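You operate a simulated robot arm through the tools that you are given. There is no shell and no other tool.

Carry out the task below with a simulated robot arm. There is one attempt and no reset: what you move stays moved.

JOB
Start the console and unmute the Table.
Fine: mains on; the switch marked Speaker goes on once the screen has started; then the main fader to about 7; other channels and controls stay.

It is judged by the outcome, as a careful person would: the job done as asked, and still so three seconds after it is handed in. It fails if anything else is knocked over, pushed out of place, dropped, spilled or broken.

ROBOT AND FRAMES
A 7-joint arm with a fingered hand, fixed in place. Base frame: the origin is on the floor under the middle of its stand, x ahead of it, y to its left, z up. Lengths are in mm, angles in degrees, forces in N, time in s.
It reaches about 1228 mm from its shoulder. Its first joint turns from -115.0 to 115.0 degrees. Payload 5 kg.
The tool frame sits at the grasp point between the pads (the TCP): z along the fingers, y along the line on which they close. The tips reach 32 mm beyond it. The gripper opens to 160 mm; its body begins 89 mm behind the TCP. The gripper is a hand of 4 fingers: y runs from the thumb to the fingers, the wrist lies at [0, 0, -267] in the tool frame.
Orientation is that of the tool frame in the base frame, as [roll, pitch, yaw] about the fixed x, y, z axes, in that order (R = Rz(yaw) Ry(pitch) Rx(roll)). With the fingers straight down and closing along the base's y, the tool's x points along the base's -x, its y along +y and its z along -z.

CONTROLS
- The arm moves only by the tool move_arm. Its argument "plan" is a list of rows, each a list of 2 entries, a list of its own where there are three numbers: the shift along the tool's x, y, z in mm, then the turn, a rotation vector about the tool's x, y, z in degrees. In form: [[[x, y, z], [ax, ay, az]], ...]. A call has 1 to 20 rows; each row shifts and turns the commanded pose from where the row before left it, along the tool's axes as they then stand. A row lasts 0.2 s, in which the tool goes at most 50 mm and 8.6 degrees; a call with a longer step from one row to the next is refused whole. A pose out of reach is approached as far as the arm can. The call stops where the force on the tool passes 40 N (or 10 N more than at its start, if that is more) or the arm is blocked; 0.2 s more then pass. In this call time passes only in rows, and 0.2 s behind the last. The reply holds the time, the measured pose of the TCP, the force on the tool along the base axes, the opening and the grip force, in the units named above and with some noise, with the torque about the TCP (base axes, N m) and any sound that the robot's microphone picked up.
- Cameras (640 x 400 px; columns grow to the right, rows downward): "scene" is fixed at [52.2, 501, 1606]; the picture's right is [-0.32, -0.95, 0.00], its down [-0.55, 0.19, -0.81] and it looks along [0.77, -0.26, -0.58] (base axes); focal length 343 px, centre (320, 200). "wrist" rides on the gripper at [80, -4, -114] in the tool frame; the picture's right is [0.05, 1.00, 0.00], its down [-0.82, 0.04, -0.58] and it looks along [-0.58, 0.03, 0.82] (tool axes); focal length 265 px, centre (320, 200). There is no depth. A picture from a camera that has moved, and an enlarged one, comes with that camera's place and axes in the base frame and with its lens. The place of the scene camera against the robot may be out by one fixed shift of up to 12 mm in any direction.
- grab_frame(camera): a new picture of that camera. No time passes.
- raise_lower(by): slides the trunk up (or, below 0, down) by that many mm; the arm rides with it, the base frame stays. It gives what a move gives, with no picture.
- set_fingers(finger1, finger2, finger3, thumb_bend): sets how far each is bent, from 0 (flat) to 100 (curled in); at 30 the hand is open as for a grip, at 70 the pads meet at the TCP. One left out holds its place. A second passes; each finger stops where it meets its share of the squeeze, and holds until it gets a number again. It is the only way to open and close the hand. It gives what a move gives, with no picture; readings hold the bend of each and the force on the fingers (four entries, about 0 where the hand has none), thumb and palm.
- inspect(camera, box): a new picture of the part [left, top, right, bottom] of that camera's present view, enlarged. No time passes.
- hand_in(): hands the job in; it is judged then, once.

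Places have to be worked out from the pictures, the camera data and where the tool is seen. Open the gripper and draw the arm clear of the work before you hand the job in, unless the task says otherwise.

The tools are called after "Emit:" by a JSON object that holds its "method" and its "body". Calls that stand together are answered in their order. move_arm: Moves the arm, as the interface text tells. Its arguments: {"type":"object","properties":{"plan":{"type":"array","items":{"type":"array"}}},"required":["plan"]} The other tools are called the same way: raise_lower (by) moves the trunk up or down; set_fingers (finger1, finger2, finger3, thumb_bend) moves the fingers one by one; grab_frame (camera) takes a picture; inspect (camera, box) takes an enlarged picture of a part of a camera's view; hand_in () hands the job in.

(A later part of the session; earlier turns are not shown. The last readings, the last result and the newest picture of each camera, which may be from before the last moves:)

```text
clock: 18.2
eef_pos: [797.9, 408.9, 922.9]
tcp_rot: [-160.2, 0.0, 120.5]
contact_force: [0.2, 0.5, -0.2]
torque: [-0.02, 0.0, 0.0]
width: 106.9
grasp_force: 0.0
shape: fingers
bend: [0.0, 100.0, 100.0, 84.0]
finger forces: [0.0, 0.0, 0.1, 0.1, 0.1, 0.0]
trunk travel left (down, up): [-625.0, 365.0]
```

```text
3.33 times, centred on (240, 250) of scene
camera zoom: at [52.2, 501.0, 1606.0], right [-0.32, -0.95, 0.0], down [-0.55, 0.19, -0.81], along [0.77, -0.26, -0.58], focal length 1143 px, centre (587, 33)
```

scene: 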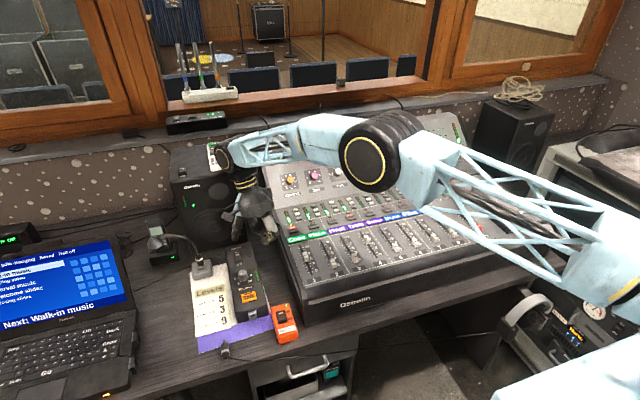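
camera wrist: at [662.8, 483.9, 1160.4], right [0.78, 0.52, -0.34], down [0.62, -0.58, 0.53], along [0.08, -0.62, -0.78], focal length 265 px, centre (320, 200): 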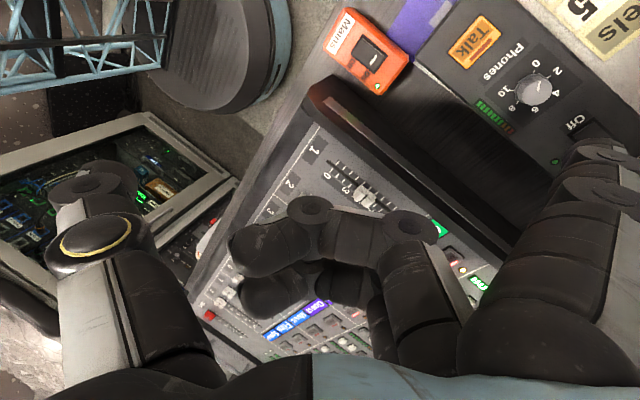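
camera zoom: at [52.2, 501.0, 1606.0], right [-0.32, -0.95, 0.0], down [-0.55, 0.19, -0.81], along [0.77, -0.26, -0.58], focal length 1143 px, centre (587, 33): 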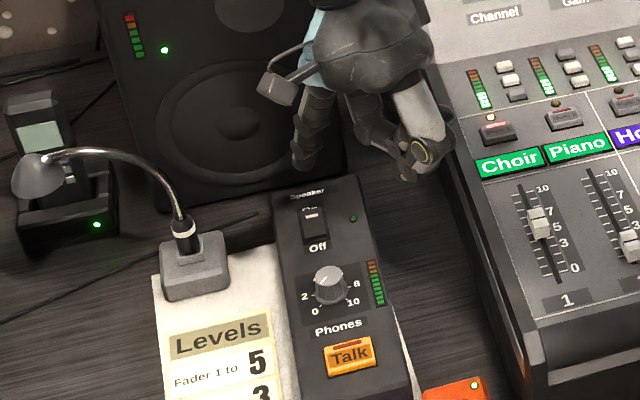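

The On half of the Speaker rocker shows at about [882, 498], and my fingertip is at about [887, 498, 872]. I'll go down 45 mm while shifting back 5 mm.

Emit:
{"method": "move_arm", "body": {"plan": [[[0.8, 3.7, 14.6], [0, 0, 0]], [[0.8, 3.7, 14.6], [0, 0, 0]], [[0.8, 3.7, 14.6], [0, 0, 0]]]}}

Emit:
{"method": "inspect", "body": {"camera": "wrist", "box": [440, 40, 640, 200]}}

Emit:
{"method": "inspect", "body": {"camera": "scene", "box": [200, 210, 290, 300]}}

```text
clock: 19.0
eef_pos: [791.3, 407.8, 876.3]
tcp_rot: [-160.2, 0.0, 120.5]
contact_force: [0.6, -0.1, 0.1]
torque: [0.0, 0.01, 0.01]
width: 107.1
grasp_force: 0.1
shape: fingers
bend: [0.0, 100.0, 100.0, 84.0]
finger forces: [0.0, 0.1, 0.1, 0.1, 0.1, 0.0]
trunk travel left (down, up): [-625.0, 365.0]
```

```text
2.50 times, centred on (540, 120) of wrist
camera zoom: at [779.9, 494.5, 985.8], right [0.78, 0.52, -0.34], down [0.62, -0.58, 0.53], along [0.08, -0.62, -0.78], focal length 664 px, centre (-230, 400)
```

zoom: 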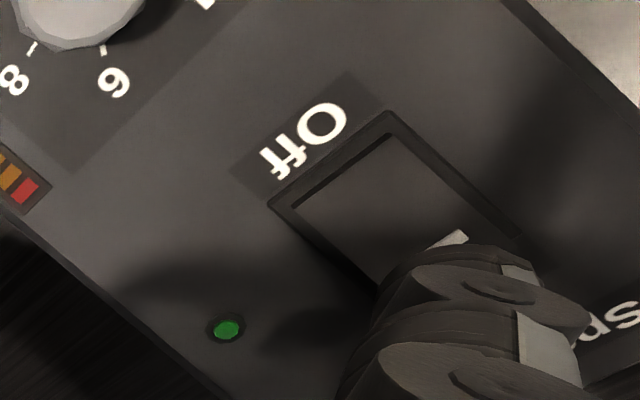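

```text
4.44 times, centred on (245, 255) of scene
camera zoom: at [52.2, 501.0, 1606.0], right [-0.32, -0.95, 0.0], down [-0.55, 0.19, -0.81], along [0.77, -0.26, -0.58], focal length 1524 px, centre (653, -44)
```

zoom: 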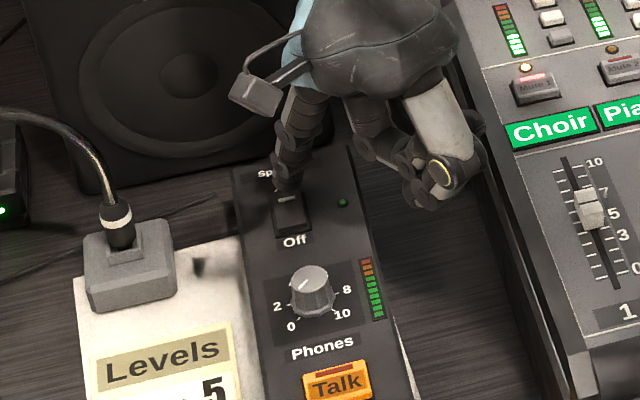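

The tip is right above the On half, about 12 mm up. I'll press down in small steps.

Emit:
{"method": "move_arm", "body": {"plan": [[[0, 1.02, 2.82], [0, 0, 0]], [[0, 1.02, 2.82], [0, 0, 0]], [[0, 1.02, 2.82], [0, 0, 0]], [[0, 0.68, 1.88], [0, 0, 0]], [[0, 0.68, 1.88], [0, 0, 0]], [[0, 0.68, 1.88], [0, 0, 0]]]}}

Emit:
{"method": "inspect", "body": {"camera": "wrist", "box": [440, 40, 640, 200]}}

Emit:
{"method": "inspect", "body": {"camera": "scene", "box": [200, 210, 290, 300]}}

```text
clock: 20.4
eef_pos: [792.0, 407.1, 862.1]
tcp_rot: [-160.2, 0.1, 120.4]
contact_force: [-0.3, 0.4, 0.8]
torque: [0.03, -0.01, 0.03]
width: 107.2
grasp_force: 0.5
shape: fingers
bend: [0.0, 100.0, 100.0, 84.0]
finger forces: [0.7, 0.0, 0.0, 0.0, 0.0, 0.0]
trunk travel left (down, up): [-625.0, 365.0]
```

```text
2.50 times, centred on (540, 120) of wrist
camera zoom: at [779.4, 494.2, 971.4], right [0.78, 0.52, -0.34], down [0.62, -0.58, 0.53], along [0.08, -0.62, -0.78], focal length 664 px, centre (-230, 400)
```

zoom: 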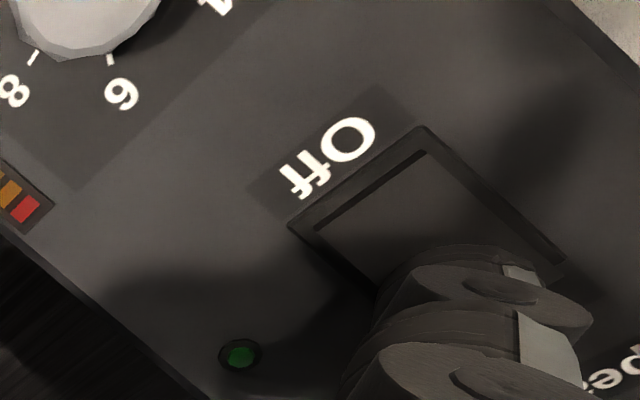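

```text
4.44 times, centred on (245, 255) of scene
camera zoom: at [52.2, 501.0, 1606.0], right [-0.32, -0.95, 0.0], down [-0.55, 0.19, -0.81], along [0.77, -0.26, -0.58], focal length 1524 px, centre (653, -44)
```

zoom: 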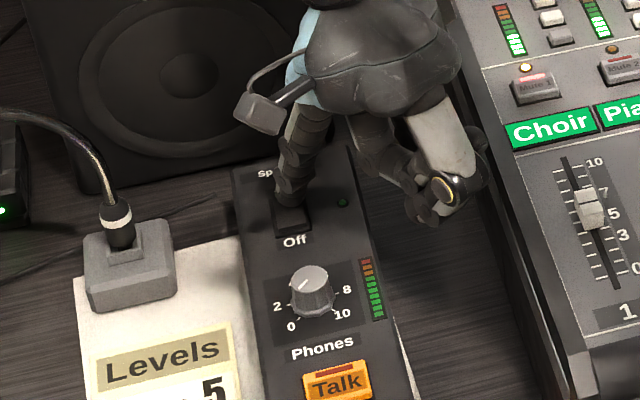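

The tip is just touching (0.7 N) and the LED is still dark. I'll keep pressing in 1.5 mm steps.

Emit:
{"method": "move_arm", "body": {"plan": [[[0, 0.51, 1.41], [0, 0, 0]], [[0, 0.51, 1.41], [0, 0, 0]], [[0, 0.51, 1.41], [0, 0, 0]], [[0, 0.51, 1.41], [0, 0, 0]], [[0, 0.51, 1.41], [0, 0, 0]]]}}

Emit:
{"method": "inspect", "body": {"camera": "wrist", "box": [440, 40, 640, 200]}}

Emit:
{"method": "inspect", "body": {"camera": "scene", "box": [200, 210, 290, 300]}}

```text
clock: 21.6
eef_pos: [790.6, 406.8, 858.0]
tcp_rot: [-160.2, 0.0, 120.5]
contact_force: [-4.7, -3.4, 16.1]
torque: [1.26, -1.24, 0.06]
width: 108.8
grasp_force: 8.1
shape: fingers
bend: [0.0, 100.0, 100.0, 84.0]
finger forces: [15.7, 0.1, 0.1, 0.0, 0.1, 0.0]
trunk travel left (down, up): [-625.0, 365.0]
```

```text
2.50 times, centred on (540, 120) of wrist
camera zoom: at [778.9, 493.5, 966.6], right [0.78, 0.52, -0.34], down [0.62, -0.58, 0.53], along [0.08, -0.62, -0.78], focal length 664 px, centre (-230, 400)
```

zoom: 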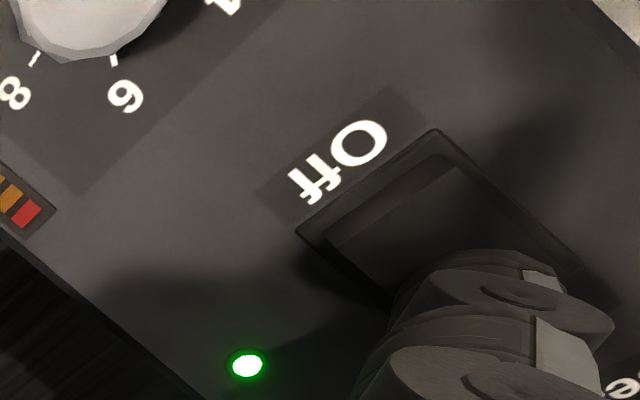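

```text
4.44 times, centred on (245, 255) of scene
camera zoom: at [52.2, 501.0, 1606.0], right [-0.32, -0.95, 0.0], down [-0.55, 0.19, -0.81], along [0.77, -0.26, -0.58], focal length 1524 px, centre (653, -44)
```

zoom: 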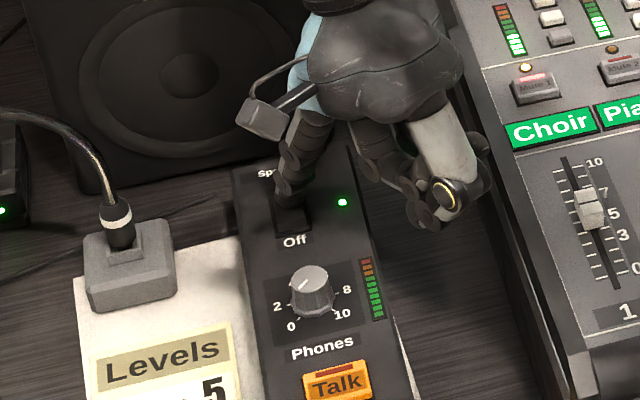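

The Speaker LED is lit and the rocker has flipped. I'll lift straight up, then look over the console.

Emit:
{"method": "move_arm", "body": {"plan": [[[0, -3.4, -9.4], [0, 0, 0]], [[0, -10.2, -28.2], [0, 0, 0]], [[0, -15.2, -42.3], [0, 0, 0]], [[0, -15.2, -42.3], [0, 0, 0]], [[0, -15.2, -42.3], [0, 0, 0]]]}}

Emit:
{"method": "grab_frame", "body": {"camera": "scene"}}

Emit:
{"method": "inspect", "body": {"camera": "scene", "box": [200, 220, 300, 340]}}

Emit:
{"method": "grab_frame", "body": {"camera": "wrist"}}

```text
clock: 22.8
eef_pos: [790.1, 407.2, 1030.2]
tcp_rot: [-160.2, 0.0, 120.5]
contact_force: [-0.5, 0.1, 0.0]
torque: [0.01, 0.03, 0.01]
width: 106.9
grasp_force: 0.1
shape: fingers
bend: [0.0, 100.0, 100.0, 84.0]
finger forces: [0.0, 0.0, 0.1, 0.0, 0.0, 0.0]
trunk travel left (down, up): [-625.0, 365.0]
```

```text
taken
```

scene: 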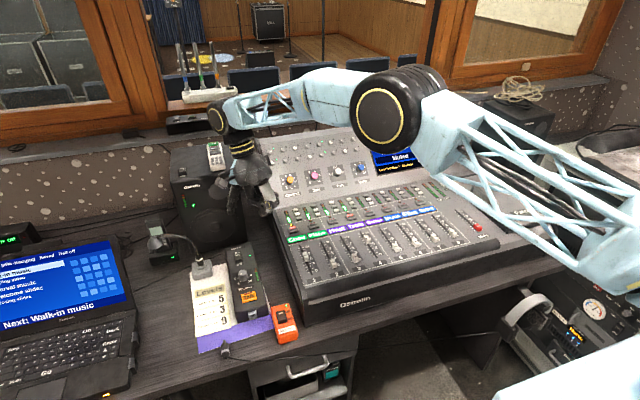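

```text
3.33 times, centred on (250, 280) of scene
camera zoom: at [52.2, 501.0, 1606.0], right [-0.32, -0.95, 0.0], down [-0.55, 0.19, -0.81], along [0.77, -0.26, -0.58], focal length 1143 px, centre (553, -67)
```

zoom: 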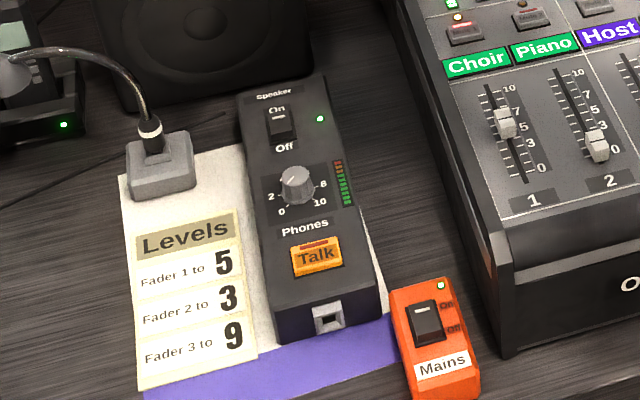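

```text
taken
camera wrist: at [778.2, 493.3, 1138.9], right [0.78, 0.52, -0.34], down [0.62, -0.58, 0.53], along [0.08, -0.62, -0.78], focal length 265 px, centre (320, 200)
```

wrist: 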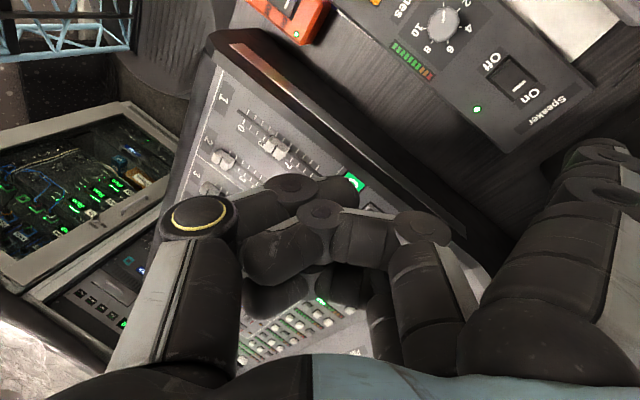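

Mains and Speaker are both on, and nothing else has moved. The fader panel looks flat at about z=877, with the Main slot at y≈−243, 0 at x≈678 and 7 at x≈750. I'll swing high across to above the near side of the Main fader and yaw so the finger points along +x.

Emit:
{"method": "move_arm", "body": {"plan": [[[-28.26, -34.52, 10.44], [0, 0, 0]], [[-28.26, -34.52, 10.44], [0, 0, 0]], [[-28.26, -34.52, 10.44], [0, 0, 0]], [[-28.26, -34.52, 10.44], [0, 0, 0]], [[-28.26, -34.52, 10.44], [0, 0, 0]], [[-28.26, -34.52, 10.44], [0, 0, 0]], [[-28.26, -34.52, 10.44], [0, 0, 0]], [[-28.26, -34.52, 10.44], [0, 0, 0]], [[-28.26, -34.52, 10.44], [0, 0, 0]], [[-28.26, -34.52, 10.44], [0, 0, 0]], [[-28.26, -34.52, 10.44], [0, 0, 0]], [[-28.26, -34.52, 10.44], [0, 0, 0]], [[-28.26, -34.52, 10.44], [0, 0, 0]], [[-28.26, -34.52, 10.44], [0, 0, 0]], [[-28.26, -34.52, 10.44], [0, 0, 0]], [[-28.26, -34.52, 10.44], [0, 0, 0]], [[0, 0, 0], [0, 2.91, 7.99]], [[0, 0, 0], [0, 2.91, 7.99]], [[0, 0, 0], [0, 2.91, 7.99]], [[0, 0, 0], [0, 1.71, 4.7]]]}}

Emit:
{"method": "grab_frame", "body": {"camera": "scene"}}

Emit:
{"method": "grab_frame", "body": {"camera": "wrist"}}

```text
clock: 27.0
eef_pos: [524.5, -277.2, 1060.5]
tcp_rot: [-160.3, -0.1, 89.9]
contact_force: [-0.1, 0.2, 0.2]
torque: [0.01, 0.03, -0.01]
width: 106.7
grasp_force: 0.0
shape: fingers
bend: [0.0, 100.0, 100.0, 85.0]
finger forces: [0.0, 0.0, 0.0, 0.0, 0.0, 0.0]
trunk travel left (down, up): [-625.0, 365.0]
```

```text
taken
```

scene: 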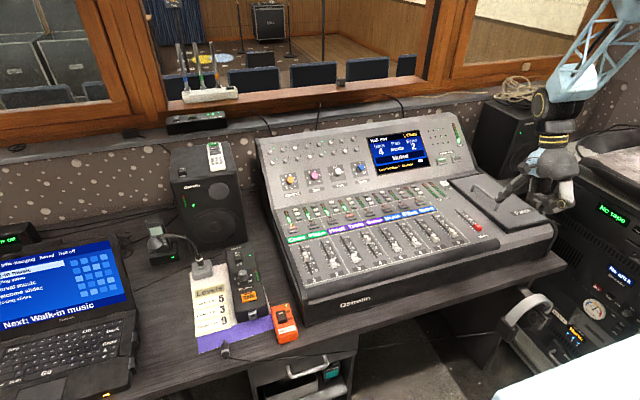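

```text
taken
camera wrist: at [559.5, -196.1, 1169.3], right [0.94, 0.05, -0.34], down [0.23, -0.82, 0.53], along [-0.25, -0.57, -0.78], focal length 265 px, centre (320, 200)
```

wrist: 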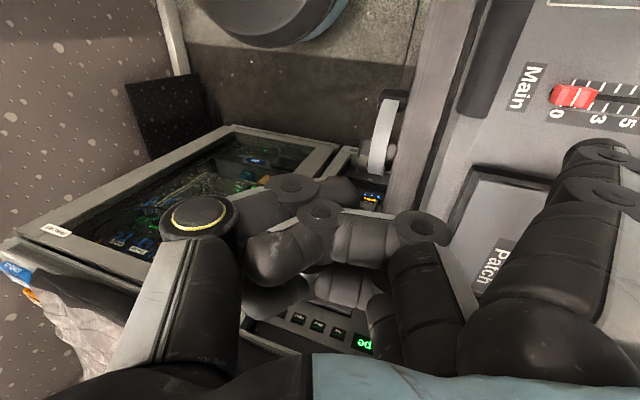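

The arm is clear of the screen and the Main fader is in the wrist view. I'll zoom in on it from both cameras.

Emit:
{"method": "inspect", "body": {"camera": "wrist", "box": [480, 40, 640, 180]}}

Emit:
{"method": "inspect", "body": {"camera": "scene", "box": [420, 170, 520, 260]}}

Emit:
{"method": "inspect", "body": {"camera": "scene", "box": [270, 170, 470, 290]}}

```text
2.86 times, centred on (560, 110) of wrist
camera zoom: at [559.5, -196.1, 1169.3], right [0.94, 0.05, -0.34], down [0.23, -0.82, 0.53], along [-0.25, -0.57, -0.78], focal length 758 px, centre (-366, 457)
```

zoom: 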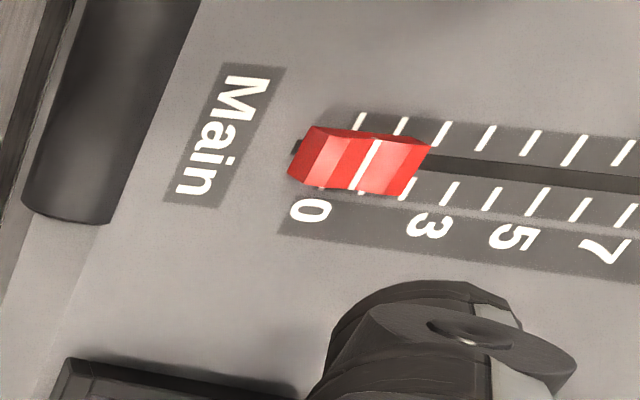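

```text
4.44 times, centred on (470, 215) of scene
camera zoom: at [52.2, 501.0, 1606.0], right [-0.32, -0.95, 0.0], down [-0.55, 0.19, -0.81], along [0.77, -0.26, -0.58], focal length 1524 px, centre (-347, 133)
```

zoom: 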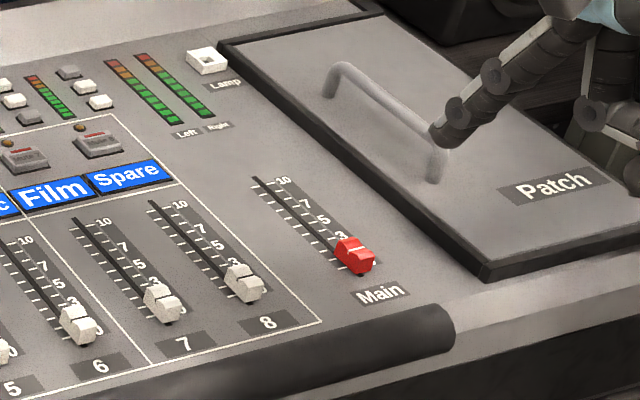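

```text
3.20 times, centred on (370, 230) of scene
camera zoom: at [52.2, 501.0, 1606.0], right [-0.32, -0.95, 0.0], down [-0.55, 0.19, -0.81], along [0.77, -0.26, -0.58], focal length 1097 px, centre (160, 104)
```

zoom: 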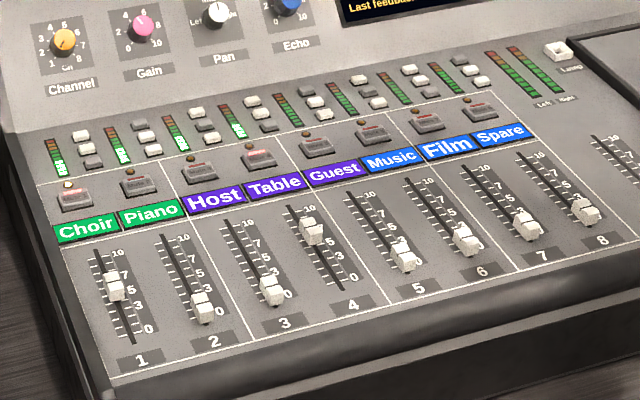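

The tick marks put 0 at x≈679 and 7 at x≈750, with the slot at y≈−240 and the cap spanning x≈667–691. I'll lower the finger behind the cap on its near side.

Emit:
{"method": "move_arm", "body": {"plan": [[[1.5, 10.6, 28.1], [0, 0, 0]], [[1.5, 10.6, 28.1], [0, 0, 0]], [[1.5, 10.6, 28.1], [0, 0, 0]]]}}

Emit:
{"method": "inspect", "body": {"camera": "wrist", "box": [480, 40, 640, 180]}}

Emit:
{"method": "inspect", "body": {"camera": "scene", "box": [420, 170, 540, 270]}}

```text
clock: 27.8
eef_pos: [527.9, -272.9, 969.6]
tcp_rot: [-160.0, 0.0, 90.0]
contact_force: [-0.5, -0.5, 0.8]
torque: [0.0, -0.03, 0.0]
width: 107.0
grasp_force: 0.1
shape: fingers
bend: [0.0, 100.0, 100.0, 85.0]
finger forces: [0.0, 0.0, 0.1, 0.0, 0.0, 0.0]
trunk travel left (down, up): [-625.0, 365.0]
```

```text
2.86 times, centred on (560, 110) of wrist
camera zoom: at [561.8, -192.1, 1078.6], right [0.94, 0.05, -0.34], down [0.24, -0.82, 0.53], along [-0.25, -0.57, -0.78], focal length 758 px, centre (-366, 457)
```

zoom: 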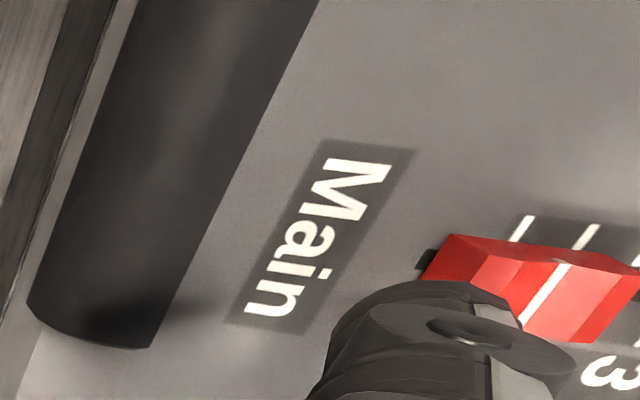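

```text
4.00 times, centred on (480, 220) of scene
camera zoom: at [52.2, 501.0, 1606.0], right [-0.32, -0.95, 0.0], down [-0.55, 0.19, -0.81], along [0.77, -0.26, -0.58], focal length 1372 px, centre (-320, 120)
```

zoom: 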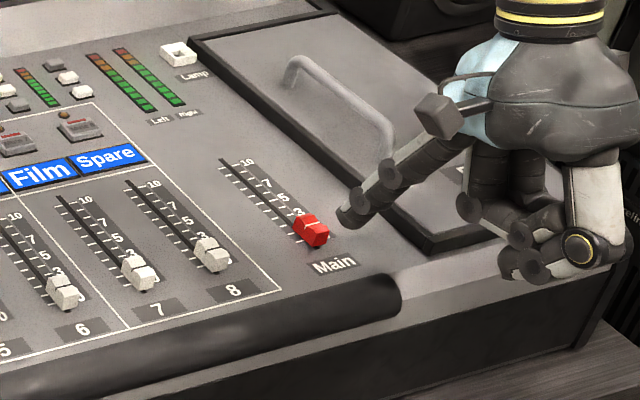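

The finger is about 17 mm behind the cap's near face and 40 mm above the panel. I'll go down another 33 mm in small steps.

Emit:
{"method": "move_arm", "body": {"plan": [[[0, 3.4, 9.4], [0, 0, 0]], [[0, 3.4, 9.4], [0, 0, 0]], [[0, 2.4, 6.6], [0, 0, 0]], [[0, 1.0, 2.8], [0, 0, 0]], [[0, 1.0, 2.8], [0, 0, 0]]]}}

Emit:
{"method": "inspect", "body": {"camera": "wrist", "box": [480, 60, 640, 200]}}

Emit:
{"method": "inspect", "body": {"camera": "scene", "box": [440, 190, 520, 260]}}

```text
clock: 29.0
eef_pos: [528.5, -270.2, 936.8]
tcp_rot: [-160.2, -0.1, 90.0]
contact_force: [0.1, 0.6, 0.4]
torque: [0.0, -0.05, -0.02]
width: 106.9
grasp_force: 0.1
shape: fingers
bend: [0.0, 100.0, 100.0, 85.0]
finger forces: [0.0, 0.0, 0.1, 0.1, 0.0, 0.0]
trunk travel left (down, up): [-625.0, 365.0]
```

```text
2.86 times, centred on (560, 130) of wrist
camera zoom: at [561.8, -191.1, 1046.0], right [0.94, 0.05, -0.34], down [0.24, -0.82, 0.53], along [-0.25, -0.57, -0.78], focal length 758 px, centre (-366, 400)
```

zoom: 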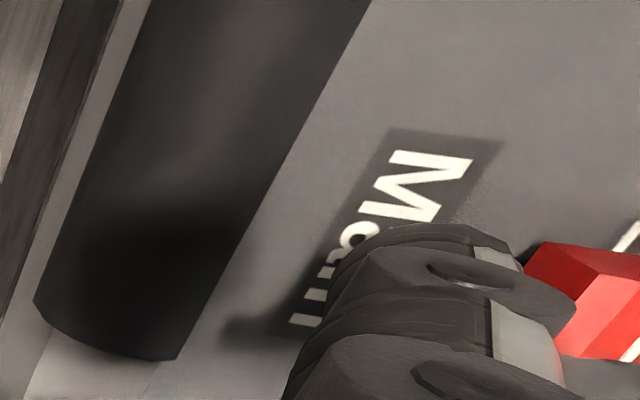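

```text
5.71 times, centred on (480, 225) of scene
camera zoom: at [52.2, 501.0, 1606.0], right [-0.32, -0.95, 0.0], down [-0.55, 0.19, -0.81], along [0.77, -0.26, -0.58], focal length 1960 px, centre (-594, 57)
```

zoom: 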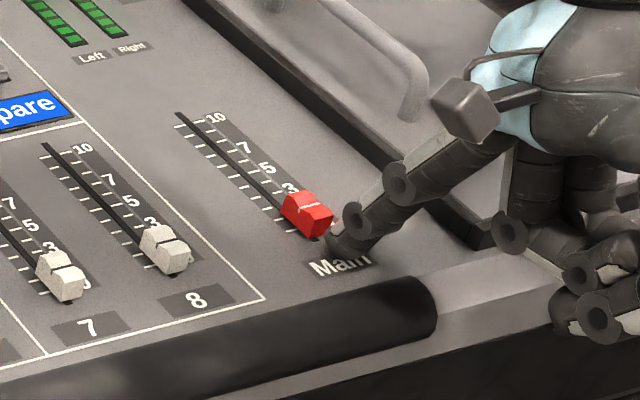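

The finger is right behind the cap, just above the panel. I'll lower it 2 mm and start pushing along +x slowly, watching the force.

Emit:
{"method": "move_arm", "body": {"plan": [[[0, 0.7, 1.9], [0, 0, 0]], [[0, 2.82, -1.02], [0, 0, 0]], [[0, 2.82, -1.02], [0, 0, 0]], [[0, 2.82, -1.02], [0, 0, 0]], [[0, 2.82, -1.02], [0, 0, 0]], [[0, 2.82, -1.02], [0, 0, 0]]]}}

Emit:
{"method": "inspect", "body": {"camera": "wrist", "box": [480, 60, 640, 200]}}

Emit:
{"method": "inspect", "body": {"camera": "scene", "box": [440, 190, 520, 260]}}

```text
clock: 30.4
eef_pos: [541.6, -269.7, 934.9]
tcp_rot: [-160.1, -0.1, 90.0]
contact_force: [-0.4, -0.4, -0.5]
torque: [0.0, 0.03, -0.03]
width: 106.0
grasp_force: 0.1
shape: fingers
bend: [1.0, 100.0, 100.0, 85.0]
finger forces: [0.4, 0.1, 0.0, 0.1, 0.0, 0.0]
trunk travel left (down, up): [-625.0, 365.0]
```

```text
2.86 times, centred on (560, 130) of wrist
camera zoom: at [574.7, -190.5, 1044.0], right [0.94, 0.05, -0.34], down [0.24, -0.82, 0.53], along [-0.25, -0.57, -0.78], focal length 758 px, centre (-366, 400)
```

zoom: 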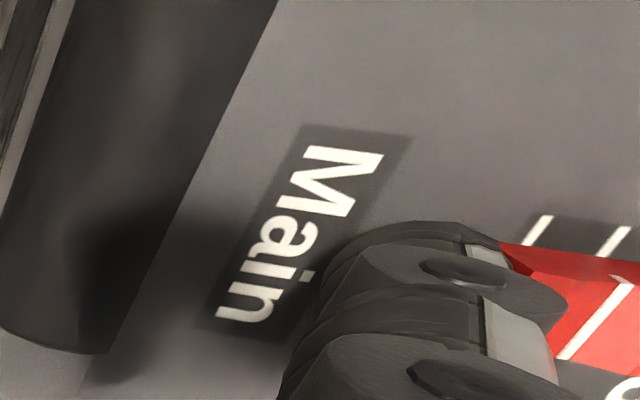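

```text
5.71 times, centred on (480, 225) of scene
camera zoom: at [52.2, 501.0, 1606.0], right [-0.32, -0.95, 0.0], down [-0.55, 0.19, -0.81], along [0.77, -0.26, -0.58], focal length 1960 px, centre (-594, 57)
```

zoom: 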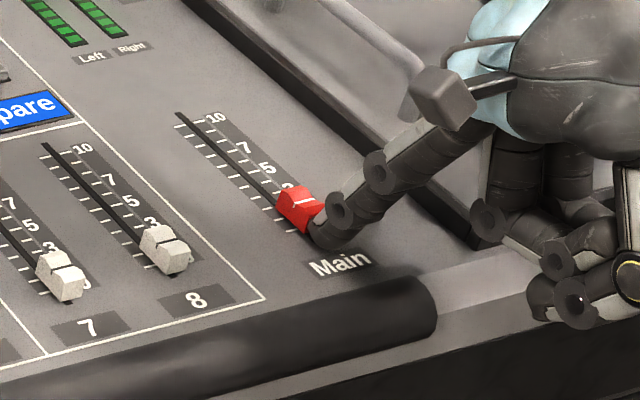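

Contact is light and the cap has moved about 5 mm, to roughly 684. I'll push another 55 mm at a gentle pace and re-check.

Emit:
{"method": "move_arm", "body": {"plan": [[[0, 4.7, -1.7], [0, 0, 0]], [[0, 4.7, -1.7], [0, 0, 0]], [[0, 4.7, -1.7], [0, 0, 0]], [[0, 4.7, -1.7], [0, 0, 0]], [[0, 4.7, -1.7], [0, 0, 0]], [[0, 4.7, -1.7], [0, 0, 0]], [[0, 4.7, -1.7], [0, 0, 0]], [[0, 4.7, -1.7], [0, 0, 0]], [[0, 4.7, -1.7], [0, 0, 0]], [[0, 4.7, -1.7], [0, 0, 0]], [[0, 4.7, -1.7], [0, 0, 0]]]}}

Emit:
{"method": "inspect", "body": {"camera": "wrist", "box": [480, 60, 640, 200]}}

Emit:
{"method": "inspect", "body": {"camera": "scene", "box": [440, 190, 520, 260]}}

```text
clock: 32.8
eef_pos: [597.1, -271.6, 933.4]
tcp_rot: [-160.1, -0.1, 90.0]
contact_force: [-1.0, 0.4, -0.1]
torque: [-0.03, 0.02, 0.03]
width: 105.9
grasp_force: 0.5
shape: fingers
bend: [1.0, 100.0, 100.0, 85.0]
finger forces: [0.1, 0.0, 0.0, 0.1, 0.0, 0.0]
trunk travel left (down, up): [-625.0, 365.0]
```

```text
2.86 times, centred on (560, 130) of wrist
camera zoom: at [630.6, -190.4, 1043.3], right [0.94, 0.05, -0.34], down [0.24, -0.82, 0.53], along [-0.25, -0.57, -0.78], focal length 758 px, centre (-366, 400)
```

zoom: 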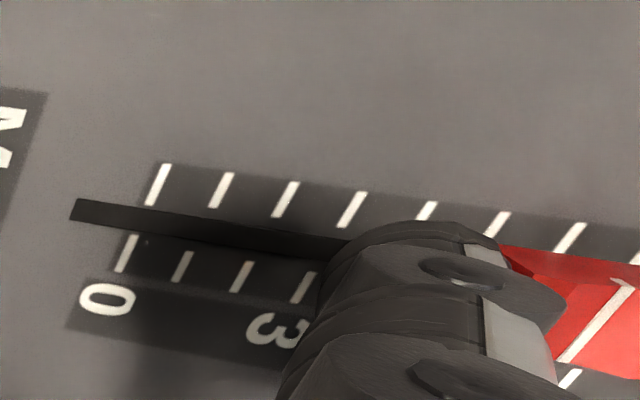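

```text
5.71 times, centred on (480, 225) of scene
camera zoom: at [52.2, 501.0, 1606.0], right [-0.32, -0.95, 0.0], down [-0.55, 0.19, -0.81], along [0.77, -0.26, -0.58], focal length 1960 px, centre (-594, 57)
```

zoom: 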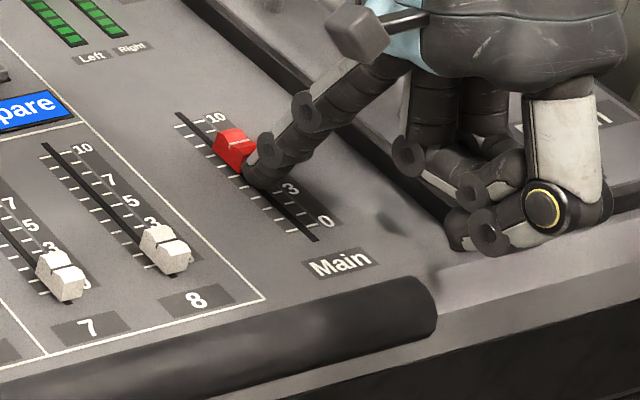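

The cap is now near x≈740, which is about 5.9 on the scale. I'll push another 10.5 mm in small steps to bring it to 7.

Emit:
{"method": "move_arm", "body": {"plan": [[[0, 2.82, -1.02], [0, 0, 0]], [[0, 2.82, -1.02], [0, 0, 0]], [[0, 2.82, -1.02], [0, 0, 0]], [[0, 1.41, -0.51], [0, 0, 0]]]}}

Emit:
{"method": "inspect", "body": {"camera": "wrist", "box": [480, 60, 640, 200]}}

Emit:
{"method": "inspect", "body": {"camera": "scene", "box": [440, 190, 520, 260]}}

```text
clock: 33.8
eef_pos: [606.7, -269.6, 935.0]
tcp_rot: [-160.3, 0.0, 90.0]
contact_force: [-1.1, 0.6, -0.8]
torque: [0.0, 0.01, 0.01]
width: 105.9
grasp_force: 0.1
shape: fingers
bend: [1.0, 100.0, 100.0, 85.0]
finger forces: [0.3, 0.1, 0.0, 0.0, 0.0, 0.1]
trunk travel left (down, up): [-625.0, 365.0]
```

```text
2.86 times, centred on (560, 130) of wrist
camera zoom: at [640.9, -190.0, 1044.3], right [0.94, 0.05, -0.34], down [0.24, -0.82, 0.53], along [-0.25, -0.57, -0.78], focal length 758 px, centre (-366, 400)
```

zoom: 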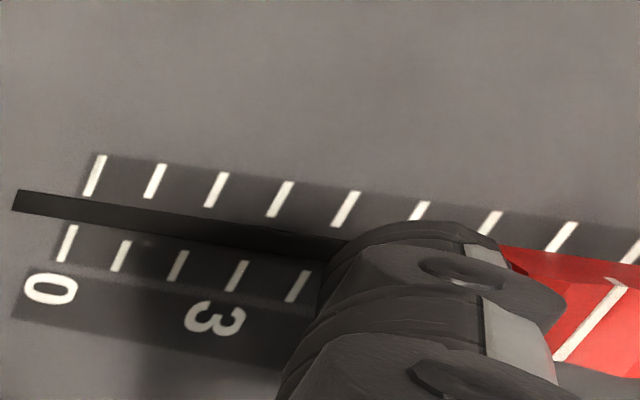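

```text
5.71 times, centred on (480, 225) of scene
camera zoom: at [52.2, 501.0, 1606.0], right [-0.32, -0.95, 0.0], down [-0.55, 0.19, -0.81], along [0.77, -0.26, -0.58], focal length 1960 px, centre (-594, 57)
```

zoom: 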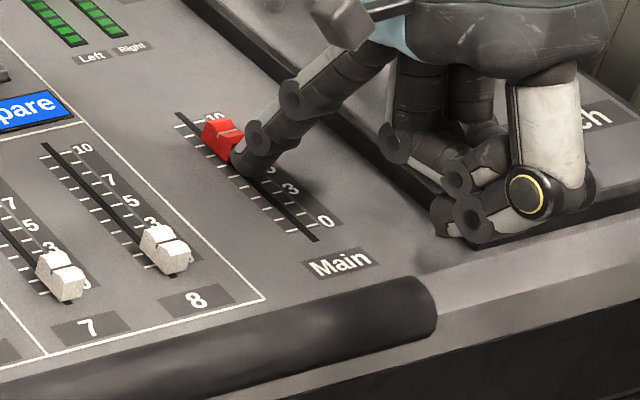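

The cap should be at about 750 now, which is 7. I'll back the finger off the cap, lift, and check the reading.

Emit:
{"method": "move_arm", "body": {"plan": [[[0, -4.7, 1.7], [0, 0, 0]], [[0, -9.4, 3.4], [0, 0, 0]], [[0, -6.8, -18.8], [0, 0, 0]], [[0, -15.2, -42.3], [0, 0, 0]], [[0, -15.2, -42.3], [0, 0, 0]]]}}

Emit:
{"method": "inspect", "body": {"camera": "wrist", "box": [440, 20, 640, 200]}}

Emit:
{"method": "inspect", "body": {"camera": "scene", "box": [440, 190, 520, 260]}}

Emit:
{"method": "grab_frame", "body": {"camera": "scene"}}

```text
clock: 35.0
eef_pos: [593.1, -270.1, 1045.4]
tcp_rot: [-160.2, -0.1, 90.0]
contact_force: [-0.8, 0.3, -0.2]
torque: [0.02, -0.04, -0.03]
width: 106.5
grasp_force: 0.0
shape: fingers
bend: [0.0, 100.0, 100.0, 85.0]
finger forces: [0.1, 0.0, 0.1, 0.0, 0.0, 0.1]
trunk travel left (down, up): [-625.0, 365.0]
```

```text
2.22 times, centred on (540, 110) of wrist
camera zoom: at [626.9, -190.5, 1154.4], right [0.94, 0.05, -0.34], down [0.24, -0.82, 0.53], along [-0.25, -0.57, -0.78], focal length 590 px, centre (-169, 400)
```

zoom: 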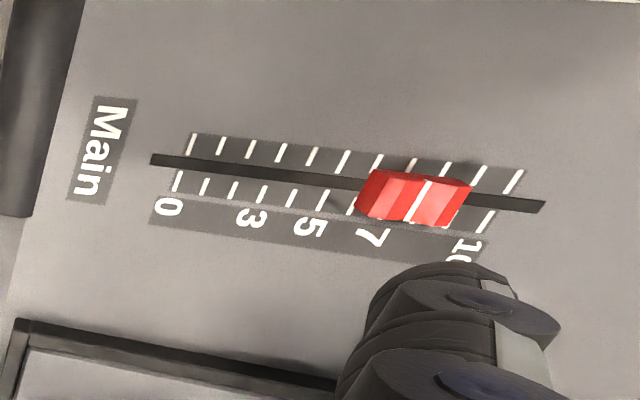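

```text
5.71 times, centred on (480, 225) of scene
camera zoom: at [52.2, 501.0, 1606.0], right [-0.32, -0.95, 0.0], down [-0.55, 0.19, -0.81], along [0.77, -0.26, -0.58], focal length 1960 px, centre (-594, 57)
```

zoom: 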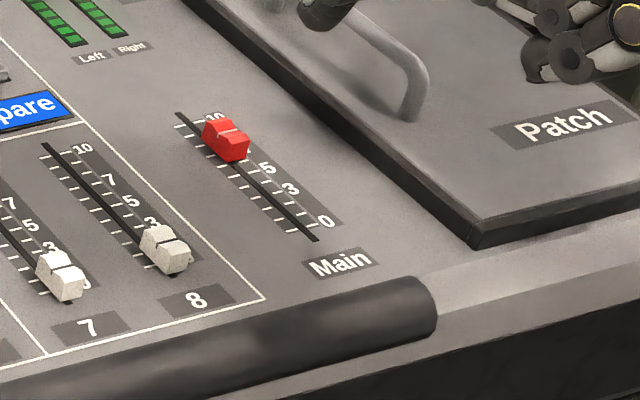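

```text
taken
```

scene: 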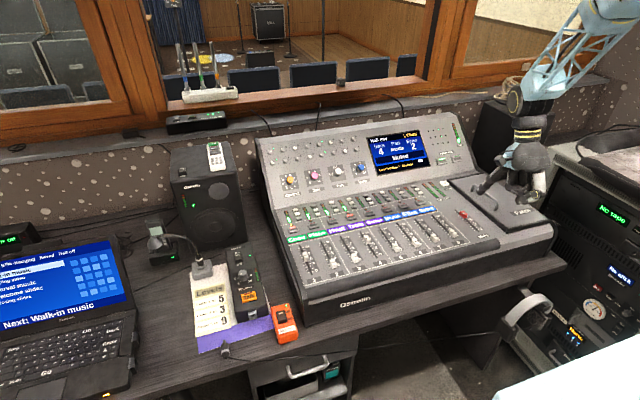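

The Main cap's line sits on the 7 tick, and the neighbouring faders haven't moved. Table's mute button (channel 4) is near [859, 116, 885], so I'll move the finger above it.

Emit:
{"method": "move_arm", "body": {"plan": [[[39.3, 16.4, -1.8], [0, 0, 0]], [[39.3, 16.4, -1.8], [0, 0, 0]], [[39.3, 16.4, -1.8], [0, 0, 0]], [[39.3, 16.4, -1.8], [0, 0, 0]], [[39.3, 16.4, -1.8], [0, 0, 0]], [[39.3, 16.4, -1.8], [0, 0, 0]], [[39.3, 16.4, -1.8], [0, 0, 0]], [[39.3, 16.4, -1.8], [0, 0, 0]], [[39.3, 16.4, -1.8], [0, 0, 0]]]}}

Emit:
{"method": "grab_frame", "body": {"camera": "wrist"}}

Emit:
{"method": "inspect", "body": {"camera": "wrist", "box": [440, 20, 640, 200]}}

Emit:
{"method": "inspect", "body": {"camera": "scene", "box": [290, 130, 450, 270]}}

```text
clock: 37.0
eef_pos: [735.4, 84.4, 1010.5]
tcp_rot: [-160.1, -0.1, 90.0]
contact_force: [0.1, 0.2, 0.1]
torque: [-0.03, 0.01, 0.03]
width: 106.2
grasp_force: 0.0
shape: fingers
bend: [0.0, 100.0, 100.0, 85.0]
finger forces: [0.0, 0.0, 0.0, 0.0, 0.0, 0.0]
trunk travel left (down, up): [-625.0, 365.0]
```

```text
taken
camera wrist: at [769.6, 164.2, 1119.8], right [0.94, 0.05, -0.34], down [0.24, -0.82, 0.53], along [-0.25, -0.58, -0.78], focal length 265 px, centre (320, 200)
```

wrist: 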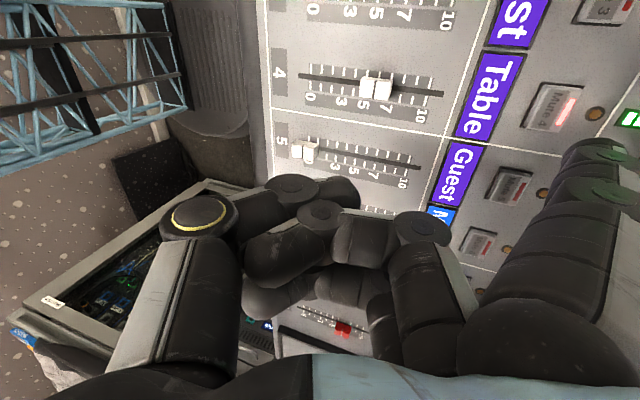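

```text
2.22 times, centred on (540, 110) of wrist
camera zoom: at [769.6, 164.2, 1119.8], right [0.94, 0.05, -0.34], down [0.24, -0.82, 0.53], along [-0.25, -0.58, -0.78], focal length 590 px, centre (-169, 400)
```

zoom: 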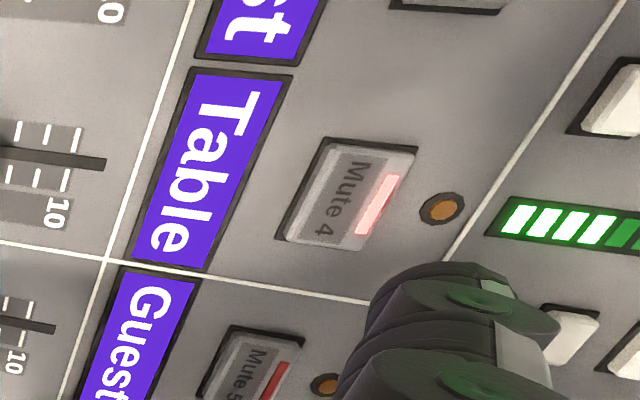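

```text
2.86 times, centred on (370, 200) of scene
camera zoom: at [52.2, 501.0, 1606.0], right [-0.32, -0.95, 0.0], down [-0.55, 0.19, -0.81], along [0.77, -0.26, -0.58], focal length 980 px, centre (177, 200)
```

zoom: 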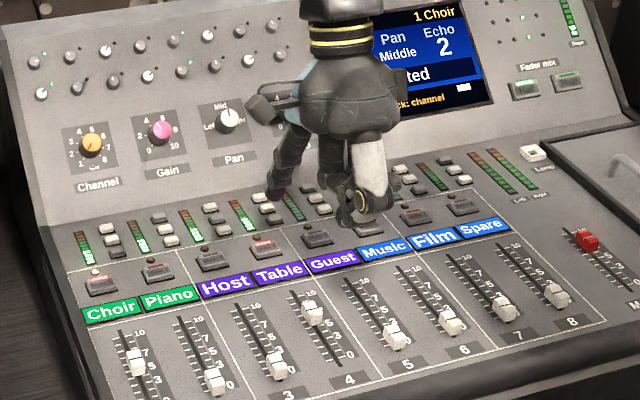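

"Mute 4" is directly under Table's strip, lit red, centred near [862, 117]. My tip is at about [857, 116, 960]. I'll go down 60 mm with a 4 mm forward correction and re-check.

Emit:
{"method": "move_arm", "body": {"plan": [[[0.2, 8.0, 18.4], [0, 0, 0]], [[0.2, 8.0, 18.4], [0, 0, 0]], [[0.2, 8.0, 18.4], [0, 0, 0]]]}}

Emit:
{"method": "inspect", "body": {"camera": "wrist", "box": [440, 20, 640, 200]}}

Emit:
{"method": "inspect", "body": {"camera": "scene", "box": [310, 170, 410, 260]}}

```text
clock: 37.8
eef_pos: [739.1, 84.1, 949.9]
tcp_rot: [-160.1, -0.1, 90.1]
contact_force: [0.1, -0.7, 0.4]
torque: [-0.03, -0.01, -0.03]
width: 106.4
grasp_force: 0.1
shape: fingers
bend: [0.0, 100.0, 100.0, 85.0]
finger forces: [0.1, 0.1, 0.0, 0.0, 0.0, 0.0]
trunk travel left (down, up): [-625.0, 365.0]
```

```text
2.22 times, centred on (540, 110) of wrist
camera zoom: at [773.2, 163.8, 1060.1], right [0.94, 0.05, -0.34], down [0.24, -0.82, 0.53], along [-0.25, -0.57, -0.78], focal length 590 px, centre (-169, 400)
```

zoom: 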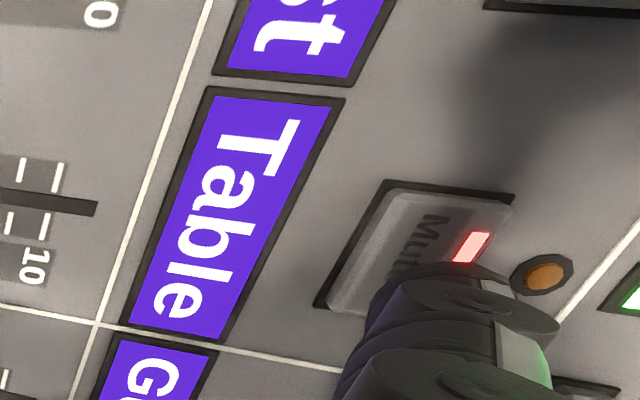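

```text
4.44 times, centred on (360, 215) of scene
camera zoom: at [52.2, 501.0, 1606.0], right [-0.32, -0.95, 0.0], down [-0.55, 0.19, -0.81], along [0.77, -0.26, -0.58], focal length 1524 px, centre (142, 133)
```

zoom: 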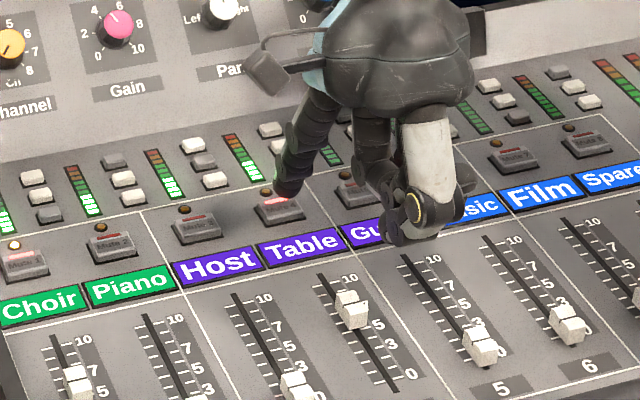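

The tip is centred over the Mute 4 button, about 15 mm above it. I'll go down in small steps until contact.

Emit:
{"method": "move_arm", "body": {"plan": [[[0, 1.02, 2.82], [0, 0, 0]], [[0, 1.02, 2.82], [0, 0, 0]], [[0, 1.02, 2.82], [0, 0, 0]], [[0, 0.68, 1.88], [0, 0, 0]]]}}

Emit:
{"method": "inspect", "body": {"camera": "wrist", "box": [440, 20, 640, 200]}}

Emit:
{"method": "inspect", "body": {"camera": "scene", "box": [310, 170, 410, 260]}}

```text
clock: 38.8
eef_pos: [740.9, 82.6, 940.3]
tcp_rot: [-160.2, -0.1, 89.9]
contact_force: [-0.4, -0.6, -0.9]
torque: [-0.04, 0.01, -0.02]
width: 106.2
grasp_force: 0.1
shape: fingers
bend: [0.0, 100.0, 100.0, 85.0]
finger forces: [0.0, 0.1, 0.0, 0.0, 0.1, 0.0]
trunk travel left (down, up): [-625.0, 365.0]
```

```text
2.22 times, centred on (540, 110) of wrist
camera zoom: at [774.4, 163.7, 1049.3], right [0.94, 0.05, -0.34], down [0.24, -0.82, 0.53], along [-0.25, -0.58, -0.78], focal length 590 px, centre (-169, 400)
```

zoom: 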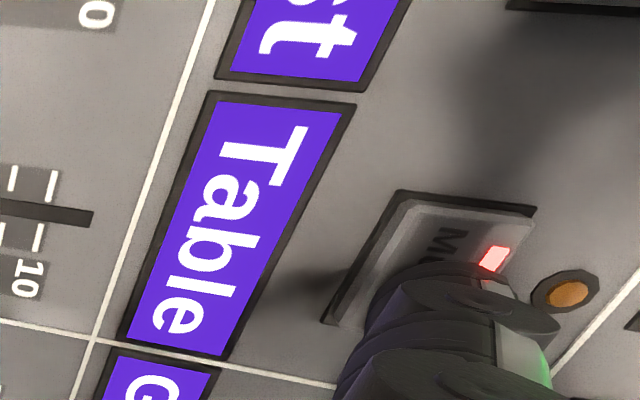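

```text
4.44 times, centred on (360, 215) of scene
camera zoom: at [52.2, 501.0, 1606.0], right [-0.32, -0.95, 0.0], down [-0.55, 0.19, -0.81], along [0.77, -0.26, -0.58], focal length 1524 px, centre (142, 133)
```

zoom: 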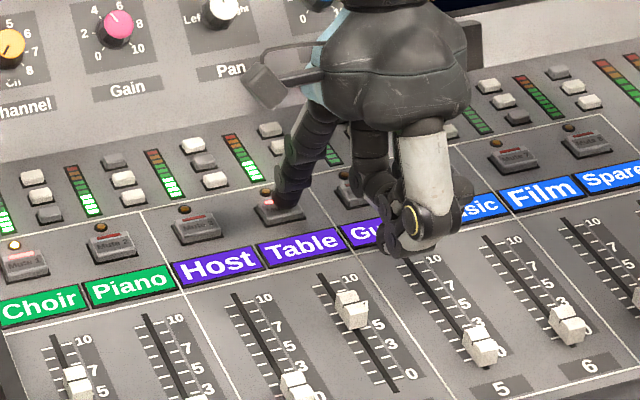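

No contact yet, so I'll continue in small steps.

Emit:
{"method": "move_arm", "body": {"plan": [[[0, 0.68, 1.88], [0, 0, 0]], [[0, 0.51, 1.41], [0, 0, 0]], [[0, 0.51, 1.41], [0, 0, 0]], [[0, 0.51, 1.41], [0, 0, 0]]]}}

Emit:
{"method": "inspect", "body": {"camera": "wrist", "box": [440, 20, 640, 200]}}

Emit:
{"method": "inspect", "body": {"camera": "scene", "box": [310, 170, 410, 260]}}

```text
clock: 39.8
eef_pos: [739.4, 83.8, 934.2]
tcp_rot: [-160.1, -0.1, 90.0]
contact_force: [-1.6, -0.5, 5.1]
torque: [0.1, -0.57, -0.03]
width: 107.2
grasp_force: 2.6
shape: fingers
bend: [0.0, 100.0, 100.0, 85.0]
finger forces: [5.2, 0.1, 0.0, 0.1, 0.0, 0.1]
trunk travel left (down, up): [-625.0, 365.0]
heard: click
```

```text
2.22 times, centred on (540, 110) of wrist
camera zoom: at [773.9, 163.9, 1043.0], right [0.94, 0.05, -0.34], down [0.24, -0.82, 0.53], along [-0.25, -0.57, -0.78], focal length 590 px, centre (-169, 400)
```

zoom: 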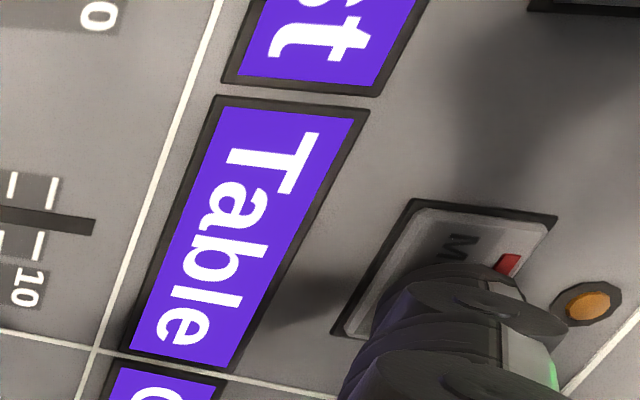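

```text
4.44 times, centred on (360, 215) of scene
camera zoom: at [52.2, 501.0, 1606.0], right [-0.32, -0.95, 0.0], down [-0.55, 0.19, -0.81], along [0.77, -0.26, -0.58], focal length 1524 px, centre (142, 133)
```

zoom: 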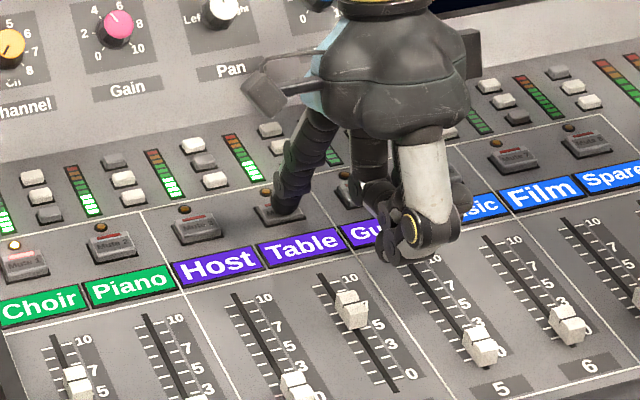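

A click was heard and Mute 4's bar went from bright pink to dull red, so it is off. I'll lift straight up and check all the controls.

Emit:
{"method": "move_arm", "body": {"plan": [[[0, -1.7, -4.7], [0, 0, 0]], [[0, -6.8, -18.8], [0, 0, 0]], [[0, -15.2, -42.3], [0, 0, 0]], [[0, -15.2, -42.3], [0, 0, 0]], [[0, -15.2, -42.3], [0, 0, 0]]]}}

Emit:
{"method": "inspect", "body": {"camera": "wrist", "box": [400, 0, 640, 200]}}

Emit:
{"method": "grab_frame", "body": {"camera": "scene"}}

Emit:
{"method": "inspect", "body": {"camera": "scene", "box": [270, 160, 470, 290]}}

```text
clock: 41.0
eef_pos: [739.4, 83.7, 1093.4]
tcp_rot: [-160.1, -0.2, 90.0]
contact_force: [-0.3, 1.2, -0.1]
torque: [0.0, -0.02, 0.0]
width: 107.0
grasp_force: 0.0
shape: fingers
bend: [0.0, 100.0, 100.0, 85.0]
finger forces: [0.0, 0.1, 0.0, 0.0, 0.1, 0.1]
trunk travel left (down, up): [-625.0, 365.0]
```

```text
2.00 times, centred on (520, 100) of wrist
camera zoom: at [773.4, 163.7, 1203.1], right [0.94, 0.05, -0.34], down [0.24, -0.82, 0.53], along [-0.25, -0.58, -0.78], focal length 531 px, centre (-80, 400)
```

zoom: 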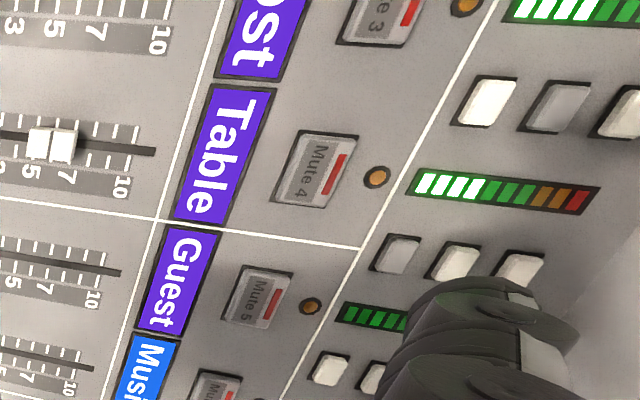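

```text
taken
```

scene: 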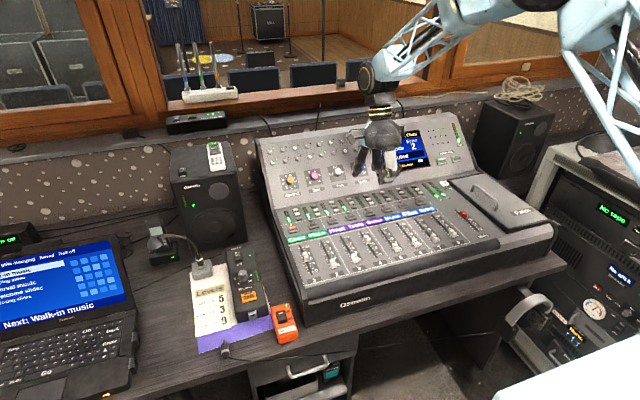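

```text
3.08 times, centred on (370, 225) of scene
camera zoom: at [52.2, 501.0, 1606.0], right [-0.32, -0.95, 0.0], down [-0.55, 0.19, -0.81], along [0.77, -0.26, -0.58], focal length 1055 px, centre (166, 123)
```

zoom: 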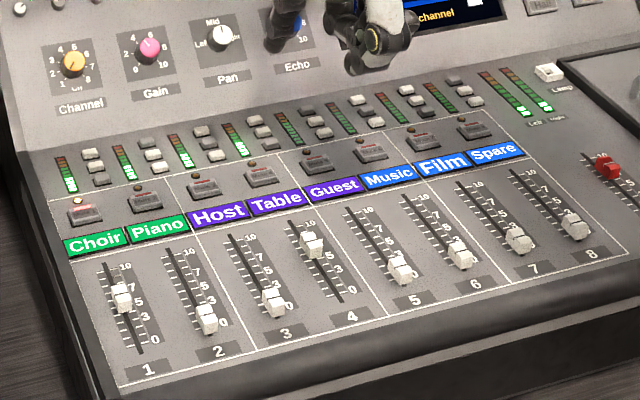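

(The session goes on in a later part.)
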